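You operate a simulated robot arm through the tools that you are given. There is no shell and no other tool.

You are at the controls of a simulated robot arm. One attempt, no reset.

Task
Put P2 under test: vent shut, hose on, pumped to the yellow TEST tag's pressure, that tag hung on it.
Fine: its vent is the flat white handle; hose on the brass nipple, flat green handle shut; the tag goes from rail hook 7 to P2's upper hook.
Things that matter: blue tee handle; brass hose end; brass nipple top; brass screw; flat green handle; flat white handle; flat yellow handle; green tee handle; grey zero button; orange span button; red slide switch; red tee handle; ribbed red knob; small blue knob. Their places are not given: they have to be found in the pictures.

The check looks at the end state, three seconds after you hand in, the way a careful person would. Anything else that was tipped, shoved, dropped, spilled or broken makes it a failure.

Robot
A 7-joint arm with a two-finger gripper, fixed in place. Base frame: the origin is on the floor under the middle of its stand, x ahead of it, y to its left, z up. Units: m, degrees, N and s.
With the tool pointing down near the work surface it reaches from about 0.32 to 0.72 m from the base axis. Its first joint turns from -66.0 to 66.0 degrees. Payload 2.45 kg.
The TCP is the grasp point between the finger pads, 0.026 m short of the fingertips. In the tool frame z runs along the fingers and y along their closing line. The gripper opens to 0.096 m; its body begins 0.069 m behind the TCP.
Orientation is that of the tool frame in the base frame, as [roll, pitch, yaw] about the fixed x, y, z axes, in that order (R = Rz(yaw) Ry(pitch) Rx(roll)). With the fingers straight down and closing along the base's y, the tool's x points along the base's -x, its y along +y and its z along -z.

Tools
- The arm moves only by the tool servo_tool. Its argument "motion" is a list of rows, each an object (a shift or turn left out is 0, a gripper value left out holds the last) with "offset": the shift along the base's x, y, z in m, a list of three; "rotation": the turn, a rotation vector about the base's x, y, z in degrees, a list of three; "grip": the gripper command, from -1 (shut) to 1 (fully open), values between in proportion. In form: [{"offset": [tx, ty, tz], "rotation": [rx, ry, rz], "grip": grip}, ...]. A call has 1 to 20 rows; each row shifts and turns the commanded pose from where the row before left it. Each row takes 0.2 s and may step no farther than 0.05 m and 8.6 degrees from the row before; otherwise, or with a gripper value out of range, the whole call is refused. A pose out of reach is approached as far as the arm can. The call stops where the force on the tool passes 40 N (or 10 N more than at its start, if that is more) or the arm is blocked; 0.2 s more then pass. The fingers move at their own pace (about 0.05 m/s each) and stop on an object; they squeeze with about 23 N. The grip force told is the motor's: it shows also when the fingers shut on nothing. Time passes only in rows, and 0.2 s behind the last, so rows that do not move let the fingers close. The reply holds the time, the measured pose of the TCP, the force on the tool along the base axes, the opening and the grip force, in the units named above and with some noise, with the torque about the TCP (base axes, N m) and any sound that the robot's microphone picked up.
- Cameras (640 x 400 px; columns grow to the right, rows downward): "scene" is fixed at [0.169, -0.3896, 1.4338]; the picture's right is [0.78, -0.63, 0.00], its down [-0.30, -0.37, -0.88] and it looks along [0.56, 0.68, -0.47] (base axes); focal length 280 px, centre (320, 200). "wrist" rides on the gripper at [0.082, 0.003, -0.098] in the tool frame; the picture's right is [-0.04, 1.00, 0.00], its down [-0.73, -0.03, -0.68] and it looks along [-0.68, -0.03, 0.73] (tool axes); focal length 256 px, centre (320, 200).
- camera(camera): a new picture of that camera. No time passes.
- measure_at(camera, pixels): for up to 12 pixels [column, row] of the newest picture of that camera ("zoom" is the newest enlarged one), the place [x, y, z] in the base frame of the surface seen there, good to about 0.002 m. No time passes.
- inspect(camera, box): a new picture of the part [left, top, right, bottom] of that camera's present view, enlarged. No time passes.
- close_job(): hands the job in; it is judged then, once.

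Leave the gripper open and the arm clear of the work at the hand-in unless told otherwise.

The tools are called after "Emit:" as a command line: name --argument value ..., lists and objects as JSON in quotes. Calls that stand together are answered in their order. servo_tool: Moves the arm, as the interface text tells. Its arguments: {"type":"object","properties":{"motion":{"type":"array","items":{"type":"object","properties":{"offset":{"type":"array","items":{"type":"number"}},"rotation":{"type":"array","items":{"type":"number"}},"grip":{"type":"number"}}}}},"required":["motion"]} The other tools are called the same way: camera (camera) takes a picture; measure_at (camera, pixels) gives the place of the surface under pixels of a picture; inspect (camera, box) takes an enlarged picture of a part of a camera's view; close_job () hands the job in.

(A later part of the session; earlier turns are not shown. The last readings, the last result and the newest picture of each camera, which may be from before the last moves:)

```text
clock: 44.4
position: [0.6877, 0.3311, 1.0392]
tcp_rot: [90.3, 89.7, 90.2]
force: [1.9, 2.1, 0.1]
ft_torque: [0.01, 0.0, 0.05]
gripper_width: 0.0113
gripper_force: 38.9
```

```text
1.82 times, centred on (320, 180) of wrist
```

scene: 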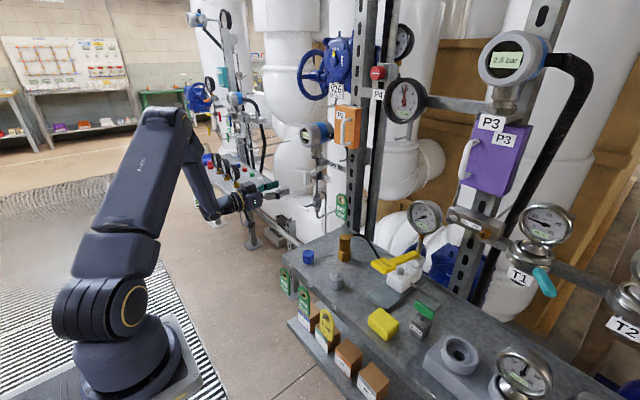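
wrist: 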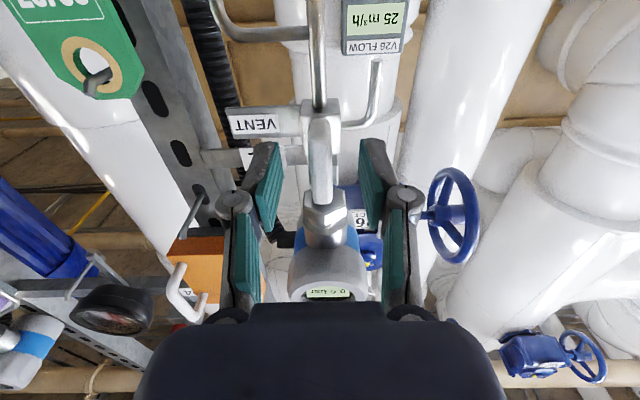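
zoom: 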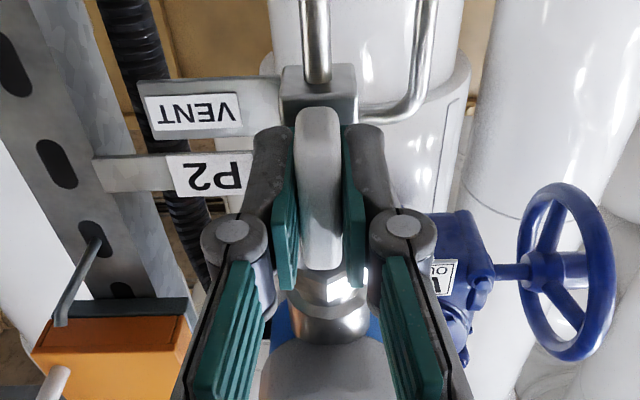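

Gripped (11 mm). I turn +12° about x (clockwise seen from the front) and read the torque.

Emit:
servo_tool --motion '[{"offset": [0, 0.001, 0], "rotation": [6, 0, 0]}, {"rotation": [6, 0, 0]}, {}]'

Emit:
inspect --camera "wrist" --box '[220, 70, 420, 290]'

```text
clock: 45.2
position: [0.6876, 0.3298, 1.0404]
tcp_rot: [89.8, 77.6, 89.9]
force: [2.7, -3.4, 1.3]
ft_torque: [-0.02, 0.26, 0.03]
gripper_width: 0.0114
gripper_force: 38.4
```

```text
1.82 times, centred on (320, 180) of wrist
```

zoom: 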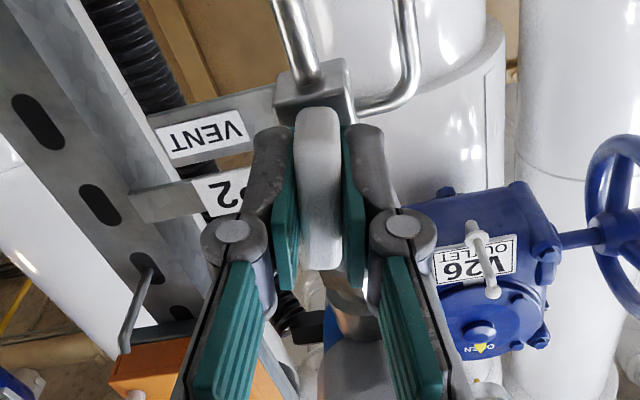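

It turns freely this way. I continue in steps, checking mid-way.

Emit:
servo_tool --motion '[{"rotation": [7, 0, 0]}, {"rotation": [7, 0, 0]}, {"rotation": [7, 0, 0]}, {"rotation": [7, 0, 0]}, {}]'

Emit:
camera --camera "scene"

Emit:
inspect --camera "scene" --box '[270, 150, 340, 220]'

```text
clock: 46.4
position: [0.6876, 0.3299, 1.0397]
tcp_rot: [89.9, 49.6, 89.9]
force: [4.8, -3.5, -1.3]
ft_torque: [0.0, -0.71, -0.66]
gripper_width: 0.0115
gripper_force: 38.5
```

```text
taken
```

scene: 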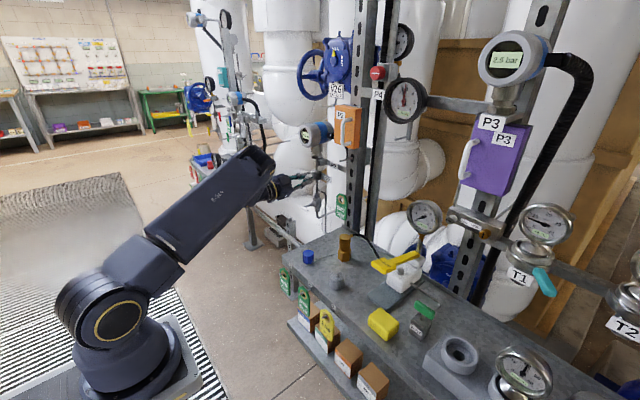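

```text
5.71 times, centred on (305, 185) of scene
```

zoom: 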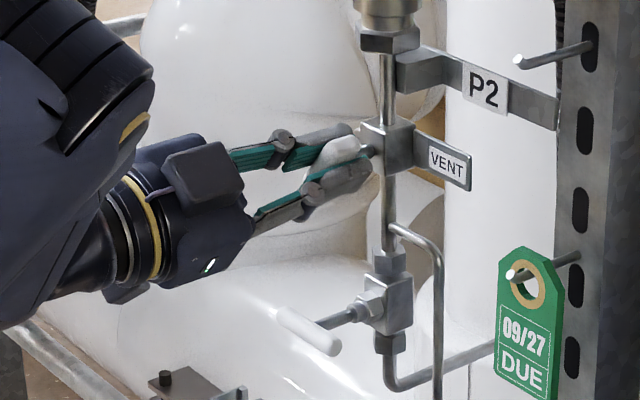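

Turning well, forces low. I continue.

Emit:
servo_tool --motion '[{"rotation": [7, 0, 0]}, {"rotation": [7, 0, 0]}, {"rotation": [7, 0, 0]}, {"rotation": [7, 0, 0]}, {}]'

Emit:
inspect --camera "scene" --box '[240, 120, 360, 220]'

```text
clock: 47.0
position: [0.6873, 0.3297, 1.0406]
tcp_rot: [91.9, 36.5, 90.0]
force: [-8.7, -7.1, 0.4]
ft_torque: [0.01, -0.68, 0.34]
gripper_width: 0.0119
gripper_force: 39.3
out of reach, approached as far as the arm can: row 2, 3
stopped in row 3: the force on the tool passed its limit at 58 N (the readings are from after the stop); the commanded pose is now the measured one
```

```text
4.00 times, centred on (300, 170) of scene
```

zoom: 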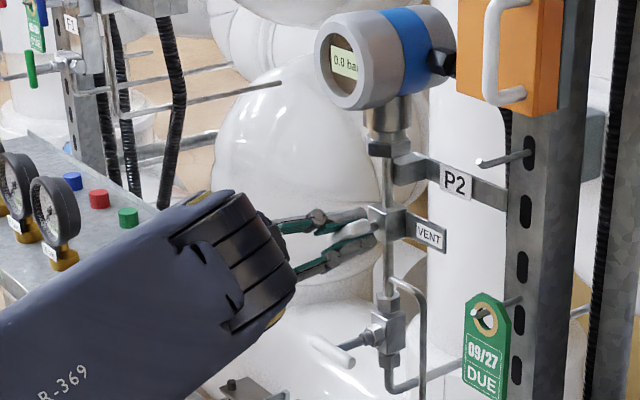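

The wrist ran to its joint limit at about 53° of turn (a 58 N stop, nothing appears disturbed). I'll release, back off, roll the gripper the other way to −90°, and squeeze the handle level from there. First release and retreat.

Emit:
servo_tool --motion '[{"grip": -0.4}, {"grip": -0.1}, {"grip": -0.1}, {}]'

Emit:
servo_tool --motion '[{"offset": [-0.02, 0, 0]}, {"offset": [-0.03, 0, 0]}, {"offset": [-0.03, 0, 0], "rotation": [-5, 0, 0]}, {"offset": [-0.03, 0, 0], "rotation": [-8, 0, 0]}, {"offset": [-0.02, 0, 0], "rotation": [-8, 0, 0]}, {"rotation": [-8, 0, 0]}, {"rotation": [-8, 0, 0]}, {"rotation": [-8, 0, 0]}, {"rotation": [-8, 0, 0]}, {}]'

Emit:
camera --camera "wrist"

Emit:
camera --camera "scene"

```text
clock: 48.0
position: [0.6877, 0.3308, 1.0395]
tcp_rot: [91.9, 36.5, 90.1]
force: [0.2, 0.7, 0.5]
ft_torque: [0.0, -0.01, 0.02]
gripper_width: 0.0431
gripper_force: 0.0
```

```text
clock: 50.2
position: [0.5579, 0.3308, 1.0403]
tcp_rot: [93.7, 89.6, 91.7]
force: [-0.2, 0.0, 0.9]
ft_torque: [-0.02, -0.03, -0.02]
gripper_width: 0.0431
gripper_force: 0.0
```

```text
taken
```

wrist: 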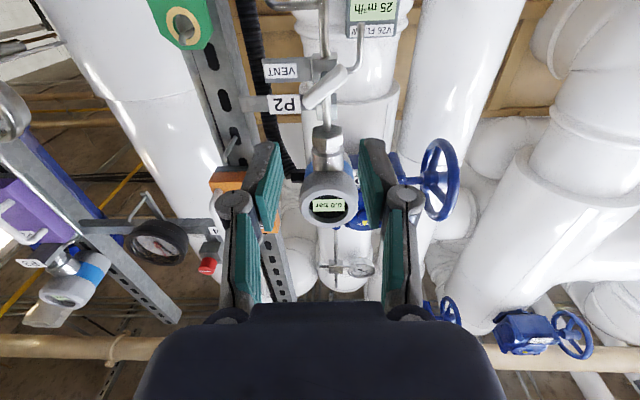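

```text
taken
```

scene: 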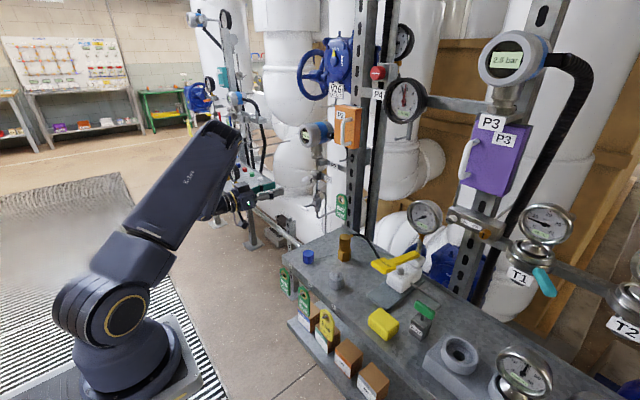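

Now I roll on to −90° at this stand-off.

Emit:
servo_tool --motion '[{"rotation": [-8, 0, 0]}, {"rotation": [-8, 0, 0]}, {"rotation": [-8, 0, 0]}, {"rotation": [-8, 0, 0]}, {"rotation": [-8, 0, 0]}, {"rotation": [-8, 0, 0]}, {"rotation": [-8, 0, 0]}, {"rotation": [-8, 0, 0]}, {"rotation": [-8, 0, 0]}, {"rotation": [-8, 0, 0]}, {"rotation": [-8, 0, 0]}, {}]'

Emit:
camera --camera "wrist"

Emit:
camera --camera "scene"

```text
clock: 52.9
position: [0.5588, 0.331, 1.0389]
tcp_rot: [-88.2, 2.3, -89.9]
force: [0.4, -0.4, -0.8]
ft_torque: [0.0, 0.02, -0.01]
gripper_width: 0.0431
gripper_force: 0.1
```

```text
taken
```

wrist: 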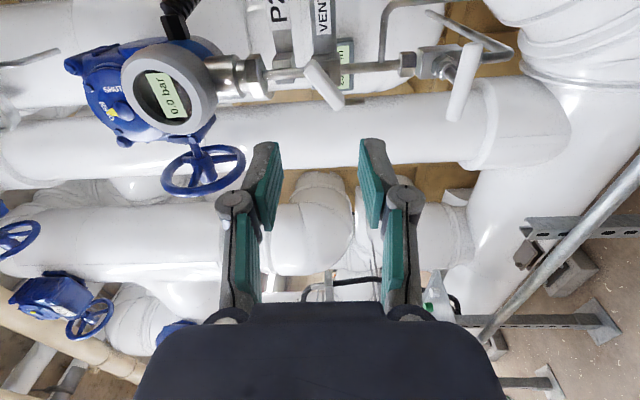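

```text
taken
```

scene: 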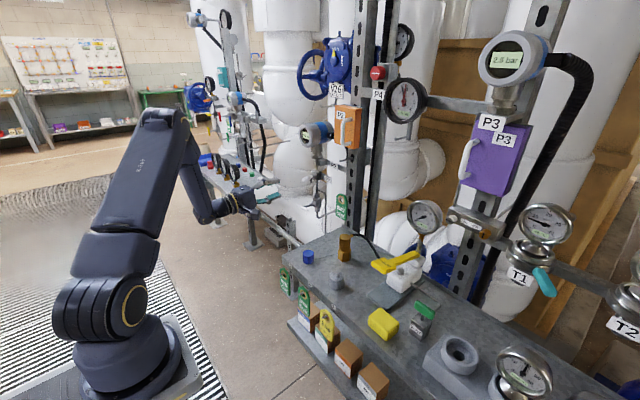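

The camera is now on the −y side; the handle shows diagonal at (323,83), about 53° turned. I trim the tool's small tilt, open to ~0.06, and approach so the two pads lie above and below the handle.

Emit:
servo_tool --motion '[{"rotation": [-2.2, 0, 0], "grip": 0.25}, {"rotation": [0, 1.8, 0], "grip": 0.25}, {"offset": [0.03, 0, 0.0005]}, {"offset": [0.03, 0, 0]}, {"offset": [0.03, 0, 0]}, {"offset": [0.02, 0, 0]}, {}]'

Emit:
camera --camera "wrist"

Emit:
inspect --camera "scene" --box '[260, 140, 350, 220]'

```text
clock: 54.5
position: [0.6665, 0.3313, 1.0403]
tcp_rot: [-89.9, 0.3, -89.9]
force: [-0.6, -0.4, 0.9]
ft_torque: [-0.01, 0.01, 0.01]
gripper_width: 0.0599
gripper_force: 0.0
```

```text
taken
```

wrist: 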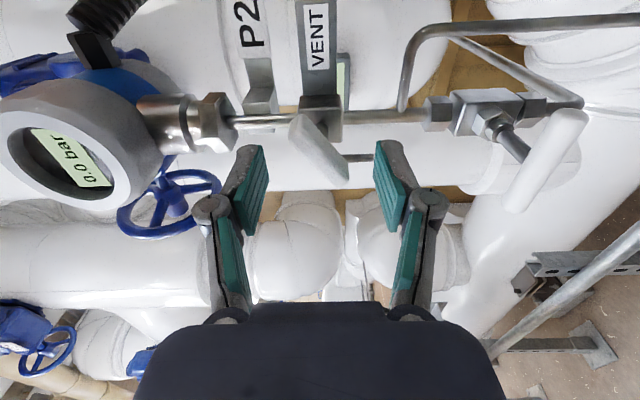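

```text
5.00 times, centred on (305, 180) of scene
```

zoom: 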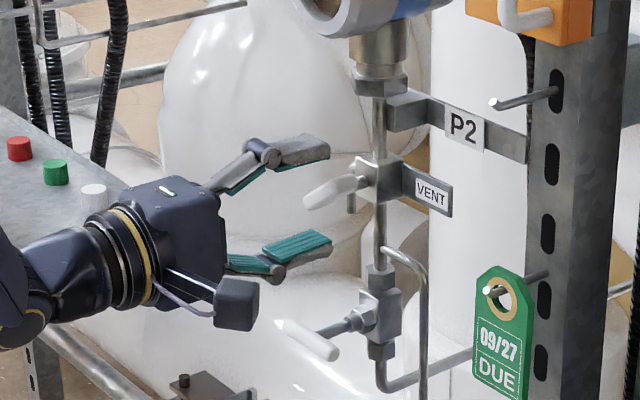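

Emit:
measure_at --camera "wrist" --pixels '[[230, 122], [215, 140], [205, 148], [255, 160], [262, 100], [312, 155], [335, 120], [330, 172], [300, 125], [265, 120]]'

```text
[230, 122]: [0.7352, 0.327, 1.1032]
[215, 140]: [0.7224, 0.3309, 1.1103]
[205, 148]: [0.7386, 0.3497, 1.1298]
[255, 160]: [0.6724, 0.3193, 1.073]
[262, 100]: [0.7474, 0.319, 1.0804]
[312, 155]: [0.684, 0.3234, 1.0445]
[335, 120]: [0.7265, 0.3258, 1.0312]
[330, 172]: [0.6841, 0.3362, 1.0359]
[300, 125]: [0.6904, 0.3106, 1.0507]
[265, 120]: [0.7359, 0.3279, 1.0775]
```

The nut above starts at z≈1.10, so there's room. I advance 21 mm and close gradually to press the handle level.

Emit:
servo_tool --motion '[{"offset": [0.011, 0, 0]}, {"offset": [0.01, 0, 0]}, {"grip": -0.1}, {"grip": -0.4}, {"grip": -0.6}, {"grip": -1}, {"grip": -1}, {"grip": -1}]'

Emit:
camera --camera "wrist"

Emit:
inspect --camera "scene" --box '[260, 140, 350, 220]'

```text
clock: 56.2
position: [0.6891, 0.3322, 1.0401]
tcp_rot: [-90.0, 0.3, -89.9]
force: [2.4, 3.2, -6.0]
ft_torque: [-0.25, 0.12, 0.24]
gripper_width: 0.0113
gripper_force: 39.0
```

```text
taken
```

wrist: 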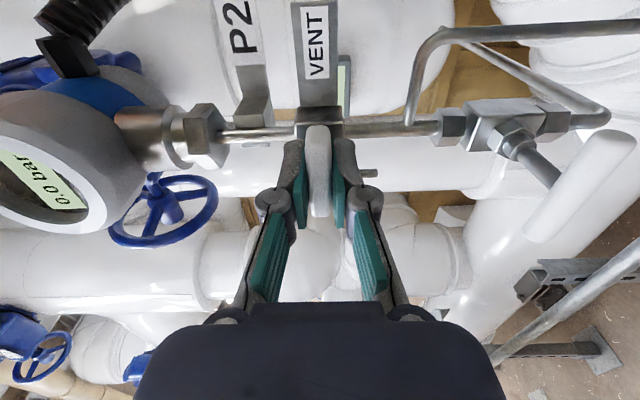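

```text
5.00 times, centred on (305, 180) of scene
```

zoom: 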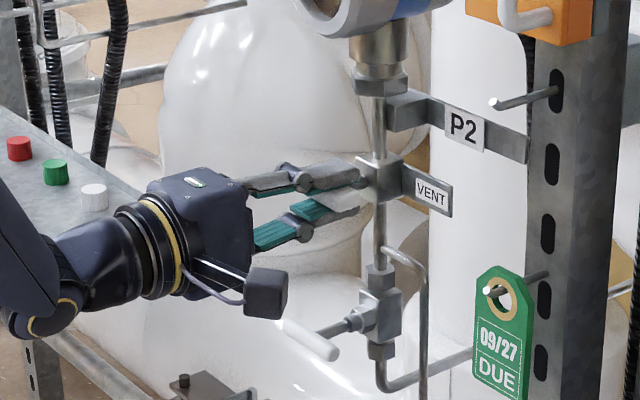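

The squeeze brought the handle level (width 11 mm). I turn +4° to feel for the stop.

Emit:
servo_tool --motion '[{"rotation": [2, 0, 0]}, {"rotation": [2, 0, 0]}, {}]'

```text
clock: 57.0
position: [0.6895, 0.3308, 1.0402]
tcp_rot: [-90.0, 4.3, -89.9]
force: [-4.7, 1.4, -7.7]
ft_torque: [-1.06, 0.12, 0.4]
gripper_width: 0.0125
gripper_force: 39.3
```

The stop is felt (−1.06 N·m): the vent handle is fully across. I ease back, release, and retreat.

Emit:
servo_tool --motion '[{"rotation": [-3, 0, 0]}, {"grip": -0.5}, {"grip": 0.0}, {"grip": 0.0}, {"offset": [-0.02, 0, 0]}, {"offset": [-0.03, 0, 0]}, {"offset": [-0.03, 0, 0]}, {"offset": [-0.03, 0, 0]}, {"offset": [-0.03, 0, 0]}, {}]'

Emit:
inspect --camera "scene" --box '[290, 110, 360, 220]'

Emit:
camera --camera "wrist"

```text
clock: 59.2
position: [0.5469, 0.3292, 1.0399]
tcp_rot: [-89.9, 1.3, -90.0]
force: [-0.1, -0.1, -0.1]
ft_torque: [-0.04, -0.01, -0.01]
gripper_width: 0.0481
gripper_force: 0.0
```

```text
3.64 times, centred on (325, 165) of scene
```

zoom: 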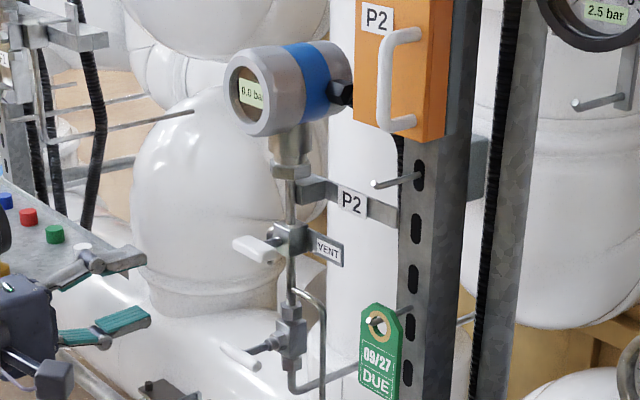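

```text
taken
```

wrist: 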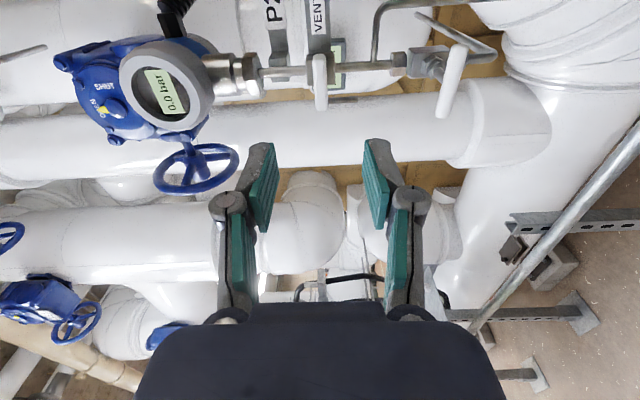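

P2's vent handle is horizontal now, tee untouched. Next the tag. I roll the gripper back, pitch it 45° down, and move in front of rail hook 7 to look at the yellow tag.

Emit:
servo_tool --motion '[{"offset": [-0.02, -0.02, 0.01], "rotation": [8.1, 0, 0]}, {"offset": [-0.02, -0.03, 0.01], "rotation": [8.1, 0, 0]}, {"offset": [-0.02, -0.03, 0.01], "rotation": [8.1, 0, 0]}, {"offset": [-0.01, -0.03, 0], "rotation": [8.1, 0, 0]}, {"offset": [0, -0.03, 0], "rotation": [8.1, 0, 0]}, {"offset": [0, -0.03, 0], "rotation": [8.1, 0, 0]}, {"offset": [0, -0.03, 0], "rotation": [8.1, 0, 0]}, {"offset": [0, -0.03, 0], "rotation": [8.1, 0, 0]}, {"offset": [0, -0.03, 0], "rotation": [8.1, 0, 0]}, {"offset": [0, -0.03, 0], "rotation": [8.1, 0, 0]}, {"offset": [0, -0.03, 0], "rotation": [8.1, 0, 0]}, {"offset": [0, -0.03, 0], "rotation": [0, 8, 0]}, {"offset": [-0.01, -0.01, 0], "rotation": [0, 8, 0]}, {"offset": [-0.01, 0, 0], "rotation": [0, 8, 0]}, {"offset": [-0.01, 0, -0.01], "rotation": [0, 8, 0]}, {"offset": [-0.01, 0, -0.01], "rotation": [0, 8, 0]}, {"offset": [0, 0, -0.01], "rotation": [0, 5, 0]}, {}]'

Emit:
camera --camera "wrist"

Emit:
camera --camera "scene"

```text
clock: 63.0
position: [0.5122, 0.0535, 1.0247]
tcp_rot: [179.7, 44.9, 179.3]
force: [-1.0, 0.3, 0.5]
ft_torque: [0.04, -0.01, 0.0]
gripper_width: 0.0479
gripper_force: 0.0
out of reach, approached as far as the arm can: row 7, 8, 9, 10, 11, 12, 13
```

```text
taken
```

wrist: 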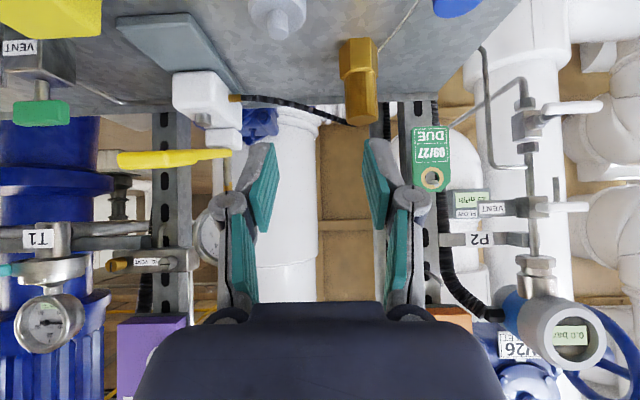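

```text
taken
```

scene: 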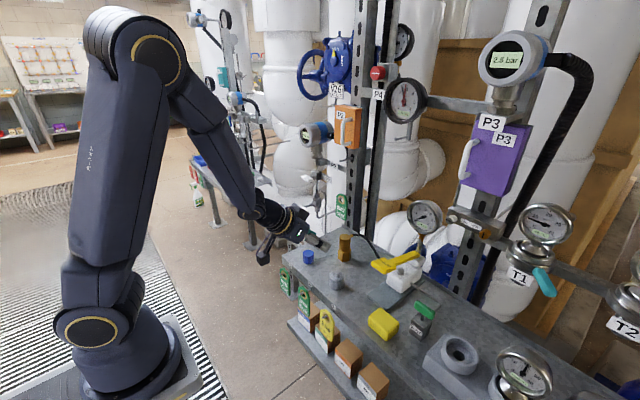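

Some poses were out of reach but the arm is now fine at (0.51, 0.05, 1.02), 45° pitched. I zoom on the yellow tag and hook 7 in the scene view and measure the tag.

Emit:
inspect --camera "scene" --box '[305, 295, 355, 355]'

Emit:
measure_at --camera "zoom" --pixels '[[237, 160], [255, 145], [275, 130], [300, 110], [215, 125], [235, 105], [275, 150], [250, 190], [220, 235], [295, 190], [250, 260], [290, 315]]'

```text
6.67 times, centred on (330, 325) of scene
```

zoom: 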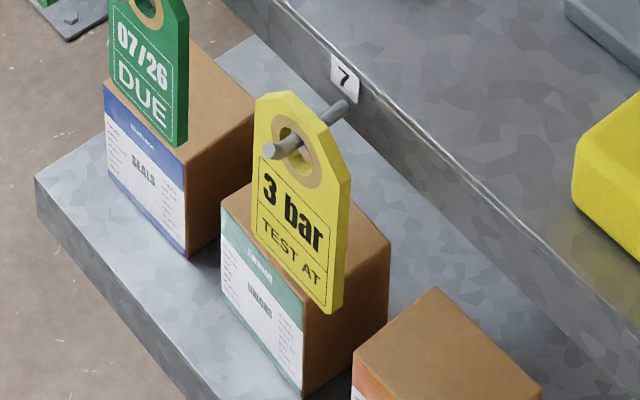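

```text
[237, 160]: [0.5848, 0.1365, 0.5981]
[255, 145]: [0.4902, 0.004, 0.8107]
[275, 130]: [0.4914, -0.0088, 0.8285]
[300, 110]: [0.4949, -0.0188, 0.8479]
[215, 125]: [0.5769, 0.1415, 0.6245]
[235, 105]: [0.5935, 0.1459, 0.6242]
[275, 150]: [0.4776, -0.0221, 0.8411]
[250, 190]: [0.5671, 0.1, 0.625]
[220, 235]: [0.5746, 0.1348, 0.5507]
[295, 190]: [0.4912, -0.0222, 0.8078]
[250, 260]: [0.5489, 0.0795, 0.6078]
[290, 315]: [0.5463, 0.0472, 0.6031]
```

Emit:
measure_at --camera "zoom" --pixels '[[262, 100], [295, 96], [258, 160], [256, 225], [325, 130], [345, 185], [338, 240], [328, 305], [285, 265], [268, 152], [335, 108], [310, 130]]'

Emit:
inspect --camera "scene" --box '[318, 305, 348, 345]'

Emit:
measure_at --camera "zoom" --pixels '[[260, 140], [240, 120], [310, 75], [345, 55], [255, 95], [285, 150], [330, 150], [370, 180], [345, 330], [215, 250], [250, 160], [370, 60]]'

```text
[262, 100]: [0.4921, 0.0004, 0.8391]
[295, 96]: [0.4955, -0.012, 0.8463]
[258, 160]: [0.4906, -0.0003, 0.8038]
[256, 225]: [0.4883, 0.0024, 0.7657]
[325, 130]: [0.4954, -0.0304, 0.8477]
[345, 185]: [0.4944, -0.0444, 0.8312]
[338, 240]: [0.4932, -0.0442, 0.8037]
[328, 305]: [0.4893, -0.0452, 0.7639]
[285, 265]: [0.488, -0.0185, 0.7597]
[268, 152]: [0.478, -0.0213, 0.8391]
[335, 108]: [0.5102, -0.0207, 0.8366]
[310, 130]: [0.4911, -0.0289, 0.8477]
```

```text
10.00 times, centred on (333, 325) of scene
```

zoom: 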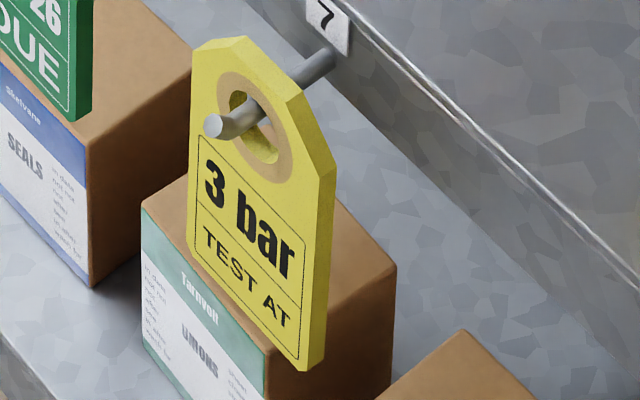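

```text
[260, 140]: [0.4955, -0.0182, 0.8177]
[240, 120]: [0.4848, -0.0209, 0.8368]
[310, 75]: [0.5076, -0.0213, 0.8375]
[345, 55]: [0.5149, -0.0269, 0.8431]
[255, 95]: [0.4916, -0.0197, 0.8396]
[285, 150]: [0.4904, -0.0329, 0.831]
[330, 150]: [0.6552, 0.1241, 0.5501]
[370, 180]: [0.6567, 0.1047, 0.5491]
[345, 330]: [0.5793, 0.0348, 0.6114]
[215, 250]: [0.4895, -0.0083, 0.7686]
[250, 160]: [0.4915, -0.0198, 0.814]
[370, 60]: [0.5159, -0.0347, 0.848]
```

Tag geometry: plate at x≈0.489–0.495, width 47 mm centred y≈−0.0215, z 0.757–0.848, on a peg (z≈0.837) whose tip at x≈0.476 turns up slightly. I'll grip it by its side edges with the 45° tool. I move to the pre-grasp in front of it.

Emit:
servo_tool --motion '[{"offset": [-0.02, -0.015, -0.03], "grip": 0.4}, {"offset": [-0.02, -0.015, -0.03], "grip": 0.4}, {"offset": [-0.02, -0.015, -0.03]}, {"offset": [-0.02, -0.015, -0.03]}, {"offset": [-0.015, -0.015, -0.035]}, {}]'

Emit:
camera --camera "wrist"

Emit:
camera --camera "scene"

```text
clock: 64.5
position: [0.4697, -0.014, 0.87]
tcp_rot: [179.8, 45.1, 179.5]
force: [0.5, -0.2, -0.5]
ft_torque: [-0.01, -0.06, 0.03]
gripper_width: 0.0673
gripper_force: 0.0
out of reach, approached as far as the arm can: row 2, 3, 4, 5
```

```text
taken
```

wrist: 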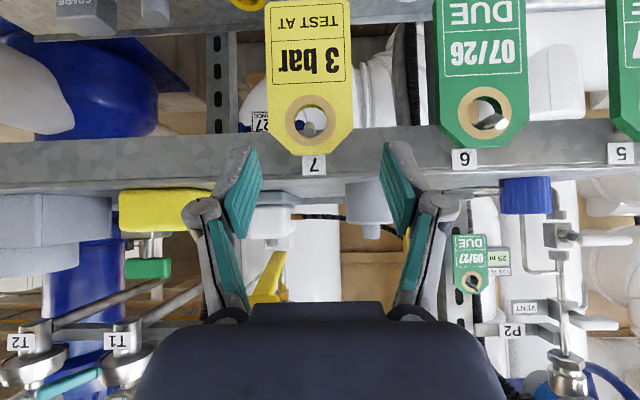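

```text
taken
```

scene: 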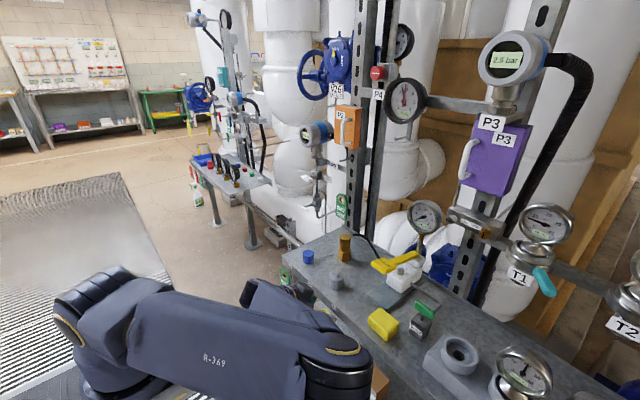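

The arm is near its inner limit at 45°. From here I centre in y (−7.5 mm) and see whether going straight down with x≈0.48 is reachable.

Emit:
servo_tool --motion '[{"offset": [0.005, -0.004, 0]}, {"offset": [0.003, -0.0035, 0]}, {}]'

Emit:
camera --camera "wrist"

```text
clock: 65.2
position: [0.4776, -0.0229, 0.8687]
tcp_rot: [179.7, 44.8, 179.4]
force: [-0.8, -0.2, 0.2]
ft_torque: [0.03, 0.01, -0.01]
gripper_width: 0.0671
gripper_force: 0.0
```

```text
taken
```

wrist: 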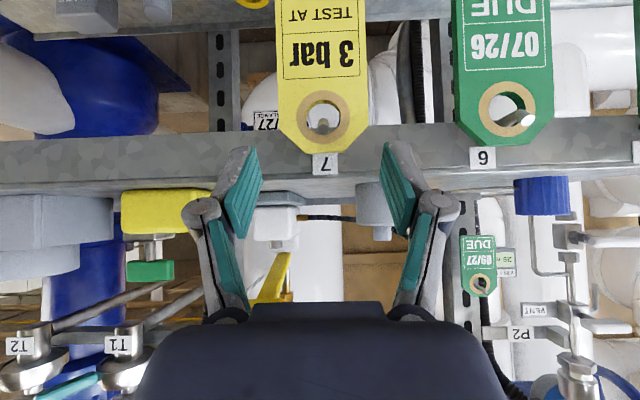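

Centred on the tag (column ≈322). I lower along its sides with small forward shift, watching for reach limits.

Emit:
servo_tool --motion '[{"offset": [0.001, 0.001, -0.015]}, {"offset": [0.001, 0, -0.015]}, {"offset": [0.001, 0, -0.015]}, {"offset": [0.001, 0, -0.015]}, {}]'

Emit:
camera --camera "wrist"

Emit:
camera --camera "scene"

```text
clock: 66.5
position: [0.4898, -0.0164, 0.8515]
tcp_rot: [179.8, 44.6, 179.4]
force: [1.1, 0.6, 1.5]
ft_torque: [-0.02, 0.02, -0.03]
gripper_width: 0.067
gripper_force: 0.0
out of reach, approached as far as the arm can: row 1, 2, 3, 4
```

```text
taken
```

wrist: 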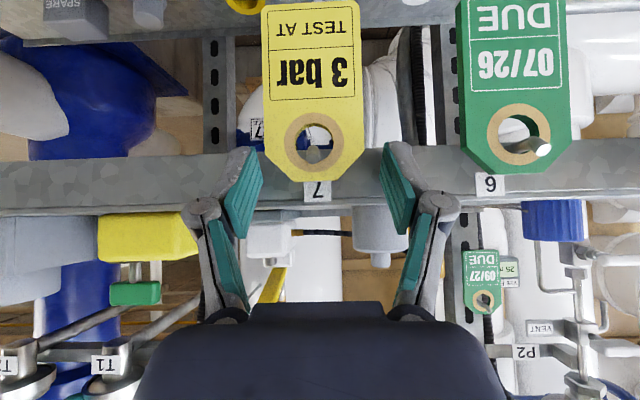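

```text
taken
```

scene: 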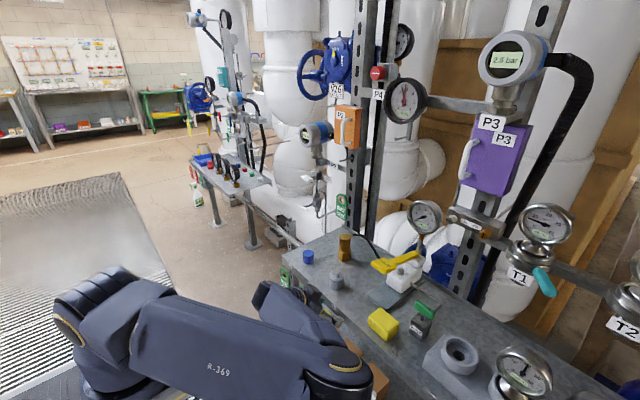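

Out of reach at this pitch, and it drifted toward the bench edge. I check where the elbow is, then back up and use a steeper tool.

Emit:
measure_at --camera "scene" --pixels '[[345, 365], [310, 350], [370, 375], [270, 300], [380, 380], [345, 395]]'

Emit:
inspect --camera "scene" --box '[200, 250, 420, 400]'

```text
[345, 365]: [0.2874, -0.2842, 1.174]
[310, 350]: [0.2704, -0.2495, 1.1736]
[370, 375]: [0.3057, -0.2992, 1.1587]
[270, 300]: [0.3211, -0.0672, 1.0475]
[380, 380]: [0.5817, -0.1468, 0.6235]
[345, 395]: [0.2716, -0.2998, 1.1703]
```

```text
2.67 times, centred on (310, 325) of scene
```

zoom: 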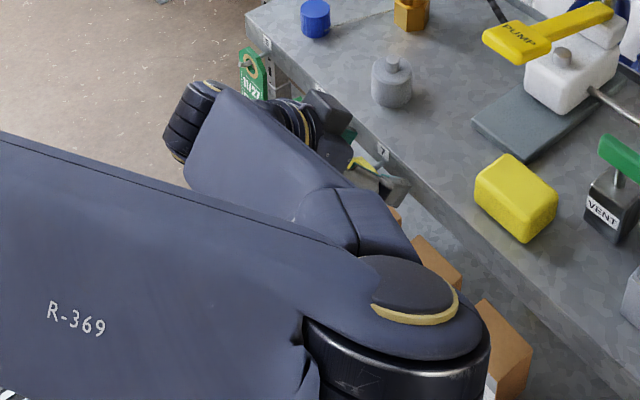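

The elbow is in free air at (0.29, −0.28, 1.17). I rise a little and pitch the tool steeper (to about 25° off vertical).

Emit:
servo_tool --motion '[{"offset": [-0.005, 0, 0.02]}, {"offset": [-0.005, 0, 0.02], "rotation": [0, 5, 0]}, {"offset": [-0.01, 0, 0], "rotation": [0, 5, 0]}, {"offset": [-0.01, 0, 0], "rotation": [0, 5, 0]}, {"offset": [0, 0, 0], "rotation": [0, 5, 0]}, {}]'

Emit:
camera --camera "wrist"

Emit:
camera --camera "scene"

```text
clock: 67.8
position: [0.4603, -0.0164, 0.8917]
tcp_rot: [179.8, 24.9, 179.5]
force: [0.0, 0.0, -0.2]
ft_torque: [0.0, 0.03, -0.04]
gripper_width: 0.0671
gripper_force: 0.1
```

```text
taken
```

wrist: 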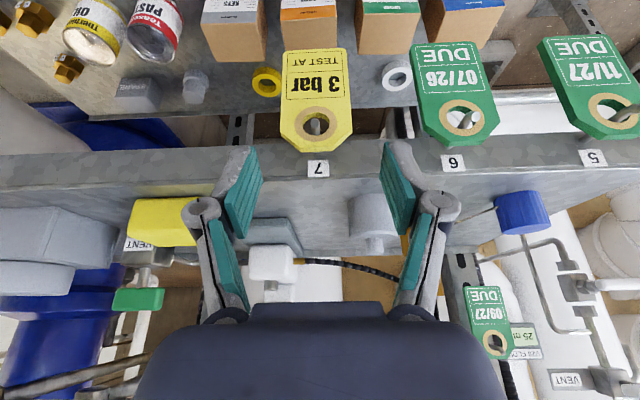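

```text
taken
```

scene: 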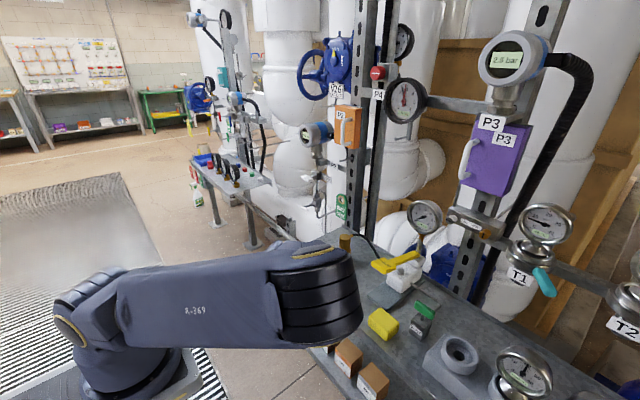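

Now 25° off vertical, elbow up again. I centre over the tag (y −0.0215) and lower along its sides.

Emit:
servo_tool --motion '[{"offset": [0.01, -0.005, 0]}, {"offset": [0.008, 0, -0.015]}, {"offset": [0.004, 0, -0.02]}, {}]'

Emit:
camera --camera "wrist"

```text
clock: 68.8
position: [0.4823, -0.0226, 0.8546]
tcp_rot: [179.9, 25.0, 179.6]
force: [-0.1, 0.5, -0.2]
ft_torque: [0.0, -0.03, -0.03]
gripper_width: 0.0671
gripper_force: 0.1
```

```text
taken
```

wrist: 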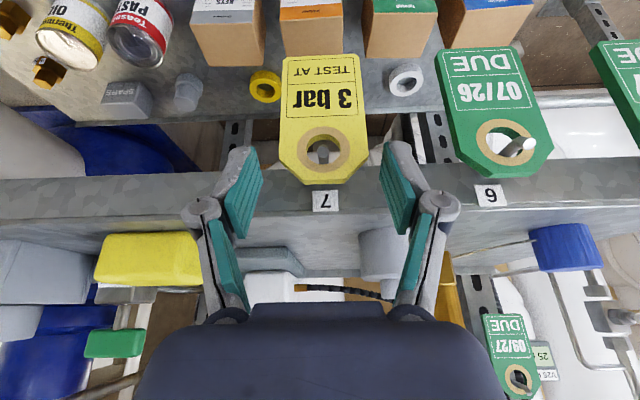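

Good; reach is fine. I keep lowering.

Emit:
servo_tool --motion '[{"offset": [0.002, 0.0005, -0.015]}, {"offset": [0.002, 0, -0.015]}, {}]'

Emit:
camera --camera "wrist"

Emit:
inspect --camera "scene" --box '[250, 230, 400, 370]'

```text
clock: 69.7
position: [0.4869, -0.0222, 0.8257]
tcp_rot: [179.9, 24.9, 179.5]
force: [-0.3, -0.8, 0.6]
ft_torque: [0.0, 0.01, 0.02]
gripper_width: 0.067
gripper_force: 0.1
```

```text
taken
```

wrist: 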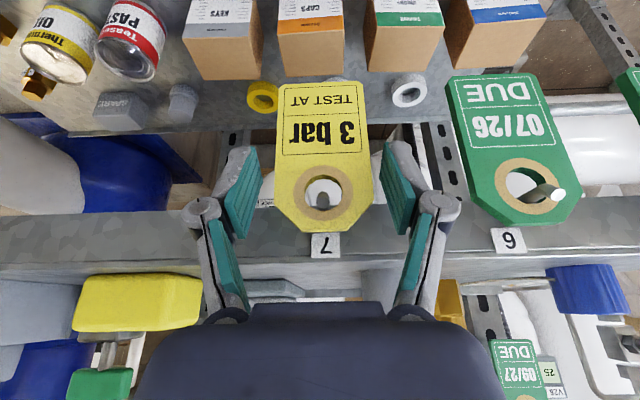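

```text
2.86 times, centred on (325, 300) of scene
```

zoom: 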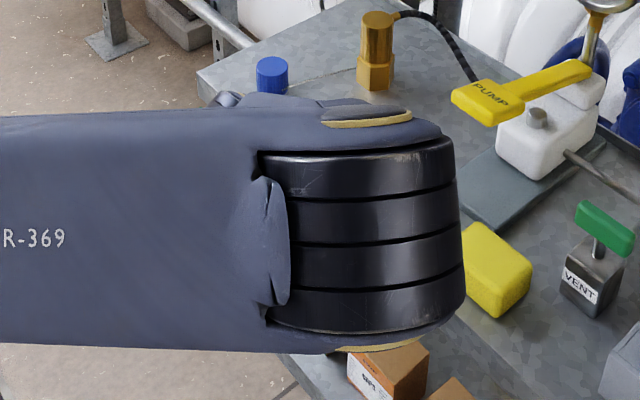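

I go 22 mm lower so the pads bear on the tag's straight sides below the hole.

Emit:
servo_tool --motion '[{"offset": [0.001, 0.0005, -0.011]}, {"offset": [0.001, 0, -0.011]}, {}]'

Emit:
camera --camera "wrist"

```text
clock: 70.5
position: [0.4894, -0.0219, 0.8049]
tcp_rot: [179.9, 25.0, 179.5]
force: [-0.2, -0.4, 0.0]
ft_torque: [-0.06, -0.01, 0.0]
gripper_width: 0.0672
gripper_force: 0.0
```

```text
taken
```

wrist: 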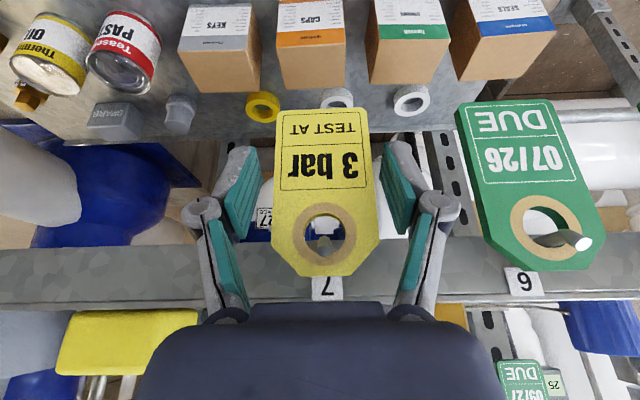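

The tag's straight sides are between the pads. Before gripping I measure the surroundings at P2's upper hook (orange box and its handle) to plan the hanging.

Emit:
inspect --camera "scene" --box '[315, 95, 375, 175]'

Emit:
measure_at --camera "zoom" --pixels '[[290, 60], [278, 100], [280, 140], [300, 165], [262, 180], [330, 160], [310, 235], [295, 238], [330, 228], [350, 215], [300, 190], [350, 100]]'

```text
5.00 times, centred on (345, 135) of scene
```

zoom: 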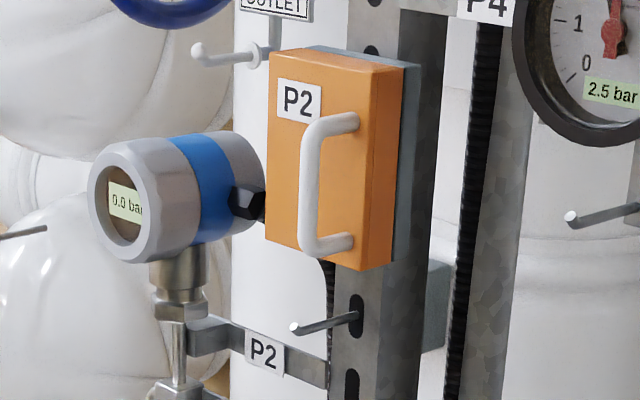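

```text
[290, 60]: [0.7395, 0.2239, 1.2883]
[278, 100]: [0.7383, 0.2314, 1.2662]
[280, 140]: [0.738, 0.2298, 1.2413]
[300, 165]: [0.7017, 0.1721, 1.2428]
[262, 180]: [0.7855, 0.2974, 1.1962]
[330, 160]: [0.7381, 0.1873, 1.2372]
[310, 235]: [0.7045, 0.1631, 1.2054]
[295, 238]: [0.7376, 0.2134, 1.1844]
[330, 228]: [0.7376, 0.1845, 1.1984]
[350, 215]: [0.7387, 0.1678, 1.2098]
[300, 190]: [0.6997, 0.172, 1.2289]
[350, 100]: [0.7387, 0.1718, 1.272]
```

P2's box handle (x≈0.70, z 1.20–1.26, y≈0.17) limits how steep the tool may be there, so I want a lower grip on the tag and a flatter tool: I pitch to ~32° and lower to z≈0.779.

Emit:
servo_tool --motion '[{"offset": [-0.001, 0, -0.008], "rotation": [0, -3.5, 0]}, {"offset": [-0.001, 0, -0.009], "rotation": [0, -3.5, 0]}, {"offset": [0, 0, -0.009]}, {}]'

Emit:
camera --camera "wrist"

```text
clock: 71.5
position: [0.4873, -0.0226, 0.7793]
tcp_rot: [179.9, 32.0, 179.5]
force: [-0.4, 0.1, 0.6]
ft_torque: [-0.01, -0.01, 0.0]
gripper_width: 0.0671
gripper_force: 0.1
```

```text
taken
```

wrist: 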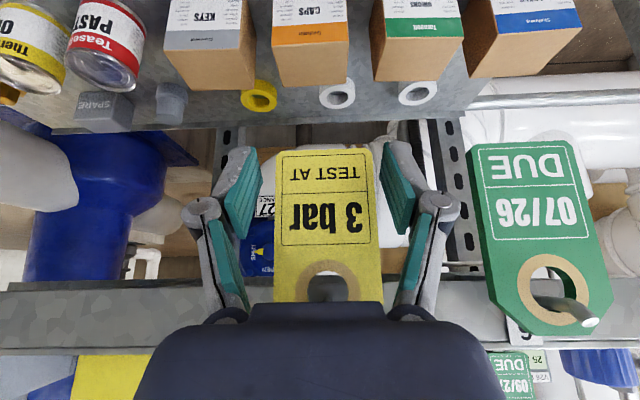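

Reached. The tag is ~2 mm to the right of centre; I shift +2 mm in y and close on its edges.

Emit:
servo_tool --motion '[{"offset": [0, 0.002, 0]}, {"grip": 0.1}, {"grip": -0.1}, {"grip": -0.3}, {"grip": -1}, {"grip": -1}, {"grip": -1}]'

Emit:
camera --camera "wrist"

```text
clock: 73.0
position: [0.4855, -0.0197, 0.7786]
tcp_rot: [179.9, 32.1, 179.6]
force: [0.1, 0.7, 2.5]
ft_torque: [0.0, -0.02, -0.01]
gripper_width: 0.0481
gripper_force: 22.6
```

```text
taken
```

wrist: 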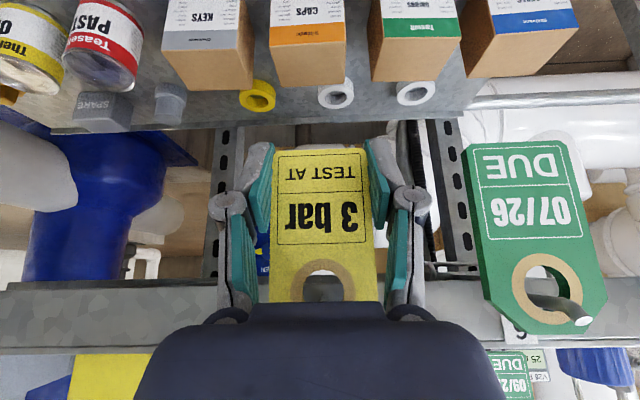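

Gripped at 48 mm. The arm is close to its inner limit, so I'll take the tag off the peg by swinging its lower end toward the robot (16° steeper) around the hole with a slight lift, then pull it off.

Emit:
servo_tool --motion '[{"offset": [-0.0038, 0, 0.0022], "rotation": [0, 4, 0]}, {"offset": [-0.0038, 0, 0.0022], "rotation": [0, 4, 0]}, {"offset": [-0.0038, 0, 0.0022], "rotation": [0, 4, 0]}, {"offset": [-0.0038, 0, 0.0022], "rotation": [0, 4, 0]}]'

Emit:
camera --camera "wrist"

```text
clock: 74.0
position: [0.4721, -0.0194, 0.7864]
tcp_rot: [-179.9, 16.0, 179.5]
force: [-0.3, -0.3, -0.7]
ft_torque: [0.03, 0.01, -0.02]
gripper_width: 0.0482
gripper_force: 22.9
```

```text
taken
```

wrist: 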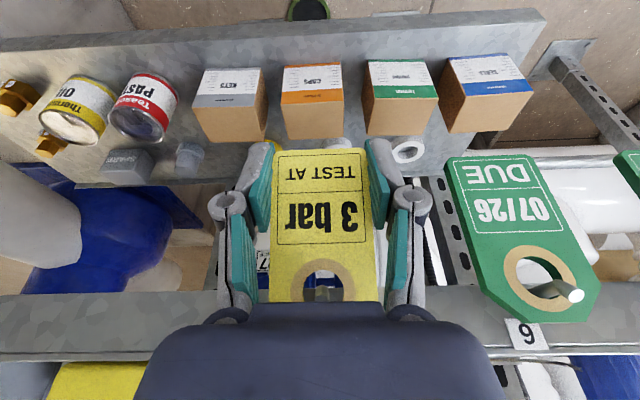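

Emit:
inspect --camera "wrist" --box '[270, 220, 380, 310]'

Emit:
camera --camera "scene"

```text
4.44 times, centred on (325, 265) of wrist
```

zoom: 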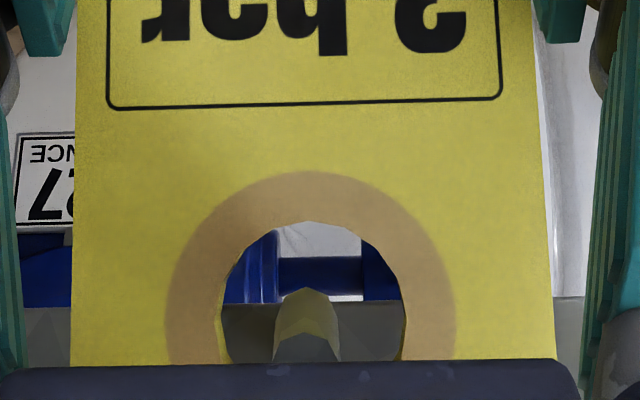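

```text
taken
```

scene: 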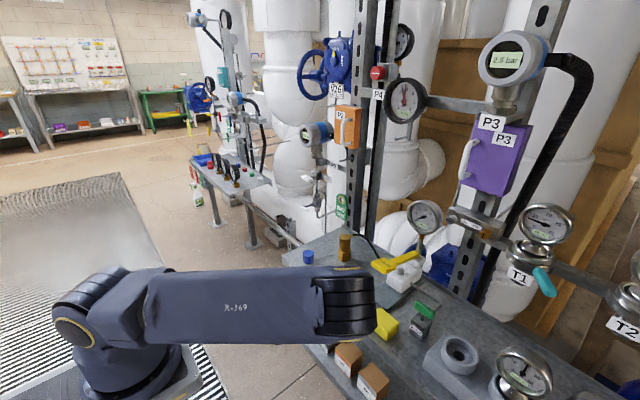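

The peg sits centred in the hole with a few mm free above and below. I pull the tag off toward −x.

Emit:
servo_tool --motion '[{"offset": [-0.008, 0, 0.001]}, {"offset": [-0.008, 0, 0.001]}]'

Emit:
servo_tool --motion '[{"offset": [-0.01, 0, 0.001]}, {"offset": [-0.01, 0, 0.001]}, {"offset": [-0.005, 0, 0.005]}]'

Emit:
camera --camera "wrist"

```text
clock: 74.7
position: [0.4555, -0.0202, 0.7893]
tcp_rot: [-180.0, 16.0, 179.6]
force: [-0.3, -0.2, 0.2]
ft_torque: [0.0, 0.03, -0.01]
gripper_width: 0.0484
gripper_force: 22.9
```

```text
clock: 75.5
position: [0.4298, -0.0202, 0.7963]
tcp_rot: [180.0, 16.1, 179.5]
force: [0.1, -0.5, 0.3]
ft_torque: [0.02, 0.01, 0.0]
gripper_width: 0.0483
gripper_force: 23.0
```

```text
taken
```

wrist: 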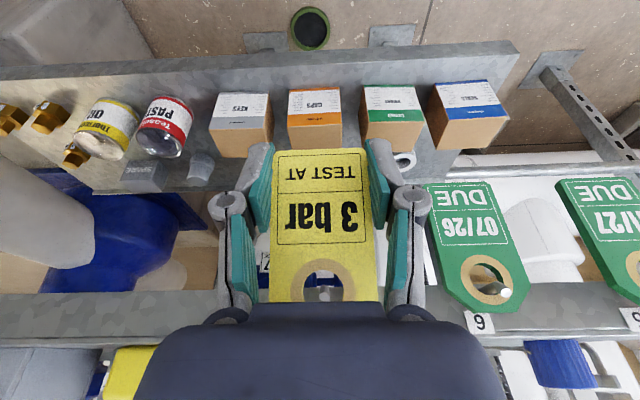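

The tag is off the hook and firmly held. I lift it straight up, then carry it toward P2 while pitching the tool back to ~45°.

Emit:
servo_tool --motion '[{"offset": [0, 0, 0.03]}, {"offset": [0, 0, 0.035]}, {"offset": [0, 0, 0.035]}, {"offset": [0, 0.005, 0.035]}, {"offset": [0.01, 0.01, 0.035]}, {"offset": [0.02, 0.02, 0.02], "rotation": [0, -4, 0]}, {"offset": [0.02, 0.025, 0.02], "rotation": [0, -4, 0]}, {"offset": [0.02, 0.025, 0.02], "rotation": [0, -4, 0]}, {"offset": [0.02, 0.025, 0.02], "rotation": [0, -4, 0]}, {"offset": [0.02, 0.025, 0.02], "rotation": [0, -4, 0]}, {"offset": [0.02, 0.025, 0.01], "rotation": [0, -4, 0]}, {"offset": [0.02, 0.025, 0.01], "rotation": [0, -4, 0]}, {"offset": [0.02, 0.025, 0], "rotation": [0, -1, 0]}, {}]'

Emit:
camera --camera "wrist"

Emit:
camera --camera "scene"

```text
clock: 78.5
position: [0.601, 0.1908, 1.0865]
tcp_rot: [179.9, 45.0, 179.4]
force: [0.4, 0.0, -0.1]
ft_torque: [0.0, 0.03, 0.0]
gripper_width: 0.0484
gripper_force: 22.9
```

```text
taken
```

wrist: 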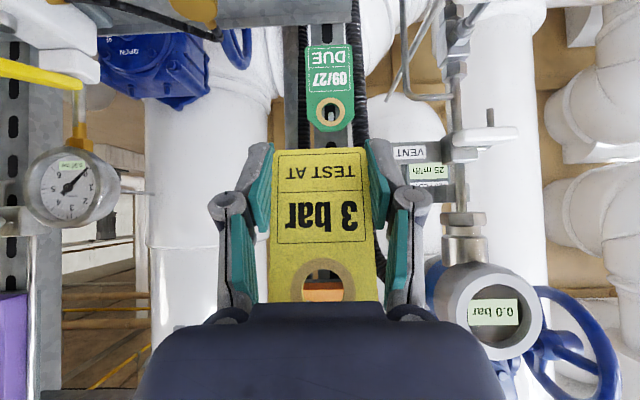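

```text
taken
```

scene: 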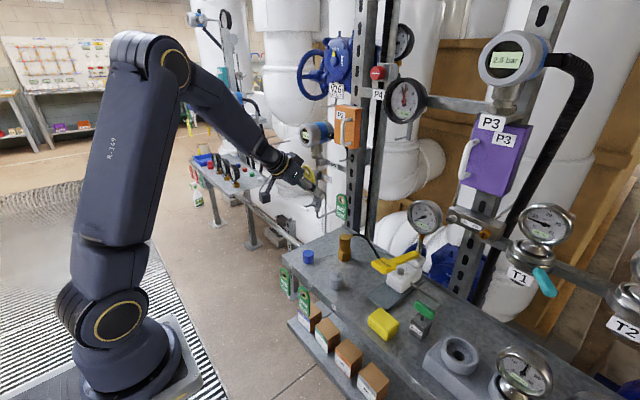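

The tag is in hand near P2. I zoom in the scene to measure the tag's hole, the hook, and the gripper's upper edge.

Emit:
inspect --camera "scene" --box '[255, 100, 375, 220]'

Emit:
measure_at --camera "zoom" --pixels '[[335, 225], [345, 240], [325, 230], [300, 195], [290, 160], [270, 165], [255, 190], [330, 255], [310, 215], [432, 201], [445, 195], [240, 160]]'

```text
3.33 times, centred on (315, 160) of scene
```

zoom: 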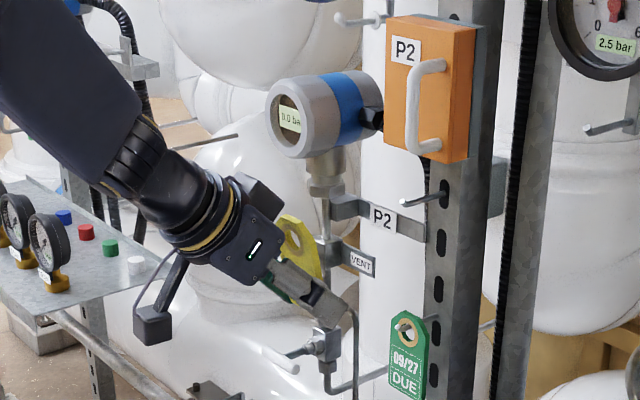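

```text
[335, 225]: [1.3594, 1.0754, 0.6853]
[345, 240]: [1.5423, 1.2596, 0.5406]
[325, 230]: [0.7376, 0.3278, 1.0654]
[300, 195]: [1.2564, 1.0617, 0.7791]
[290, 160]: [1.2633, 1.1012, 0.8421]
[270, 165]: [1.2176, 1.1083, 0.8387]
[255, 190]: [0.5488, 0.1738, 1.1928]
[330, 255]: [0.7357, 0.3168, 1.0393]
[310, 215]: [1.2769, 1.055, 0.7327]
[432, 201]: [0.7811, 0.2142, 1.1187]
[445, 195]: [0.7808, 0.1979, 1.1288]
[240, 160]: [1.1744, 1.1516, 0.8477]
```

Emit:
inspect --camera "scene" --box '[290, 155, 350, 200]'

Emit:
measure_at --camera "zoom" --pixels '[[185, 130], [170, 115], [195, 150], [180, 160], [200, 175], [175, 190], [160, 135], [210, 200], [535, 55], [545, 52], [560, 50], [590, 40]]'

```text
8.89 times, centred on (320, 178) of scene
```

zoom: 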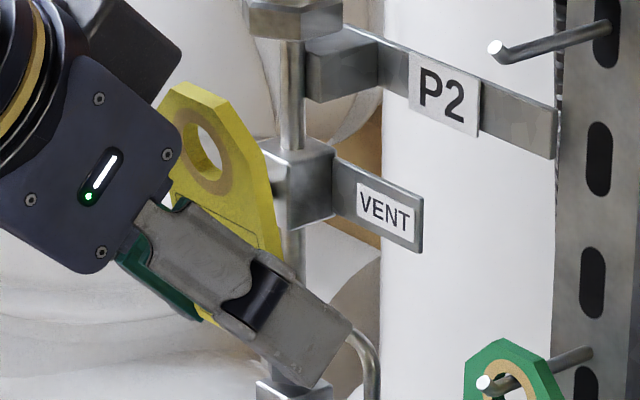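

```text
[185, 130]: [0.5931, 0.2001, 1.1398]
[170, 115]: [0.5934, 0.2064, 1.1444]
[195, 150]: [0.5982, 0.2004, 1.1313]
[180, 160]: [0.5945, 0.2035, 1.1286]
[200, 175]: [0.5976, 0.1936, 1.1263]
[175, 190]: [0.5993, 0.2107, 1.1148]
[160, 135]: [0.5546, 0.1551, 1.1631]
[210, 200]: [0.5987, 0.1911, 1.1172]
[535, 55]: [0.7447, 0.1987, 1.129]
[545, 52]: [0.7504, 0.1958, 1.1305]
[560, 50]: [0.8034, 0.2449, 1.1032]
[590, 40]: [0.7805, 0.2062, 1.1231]
```

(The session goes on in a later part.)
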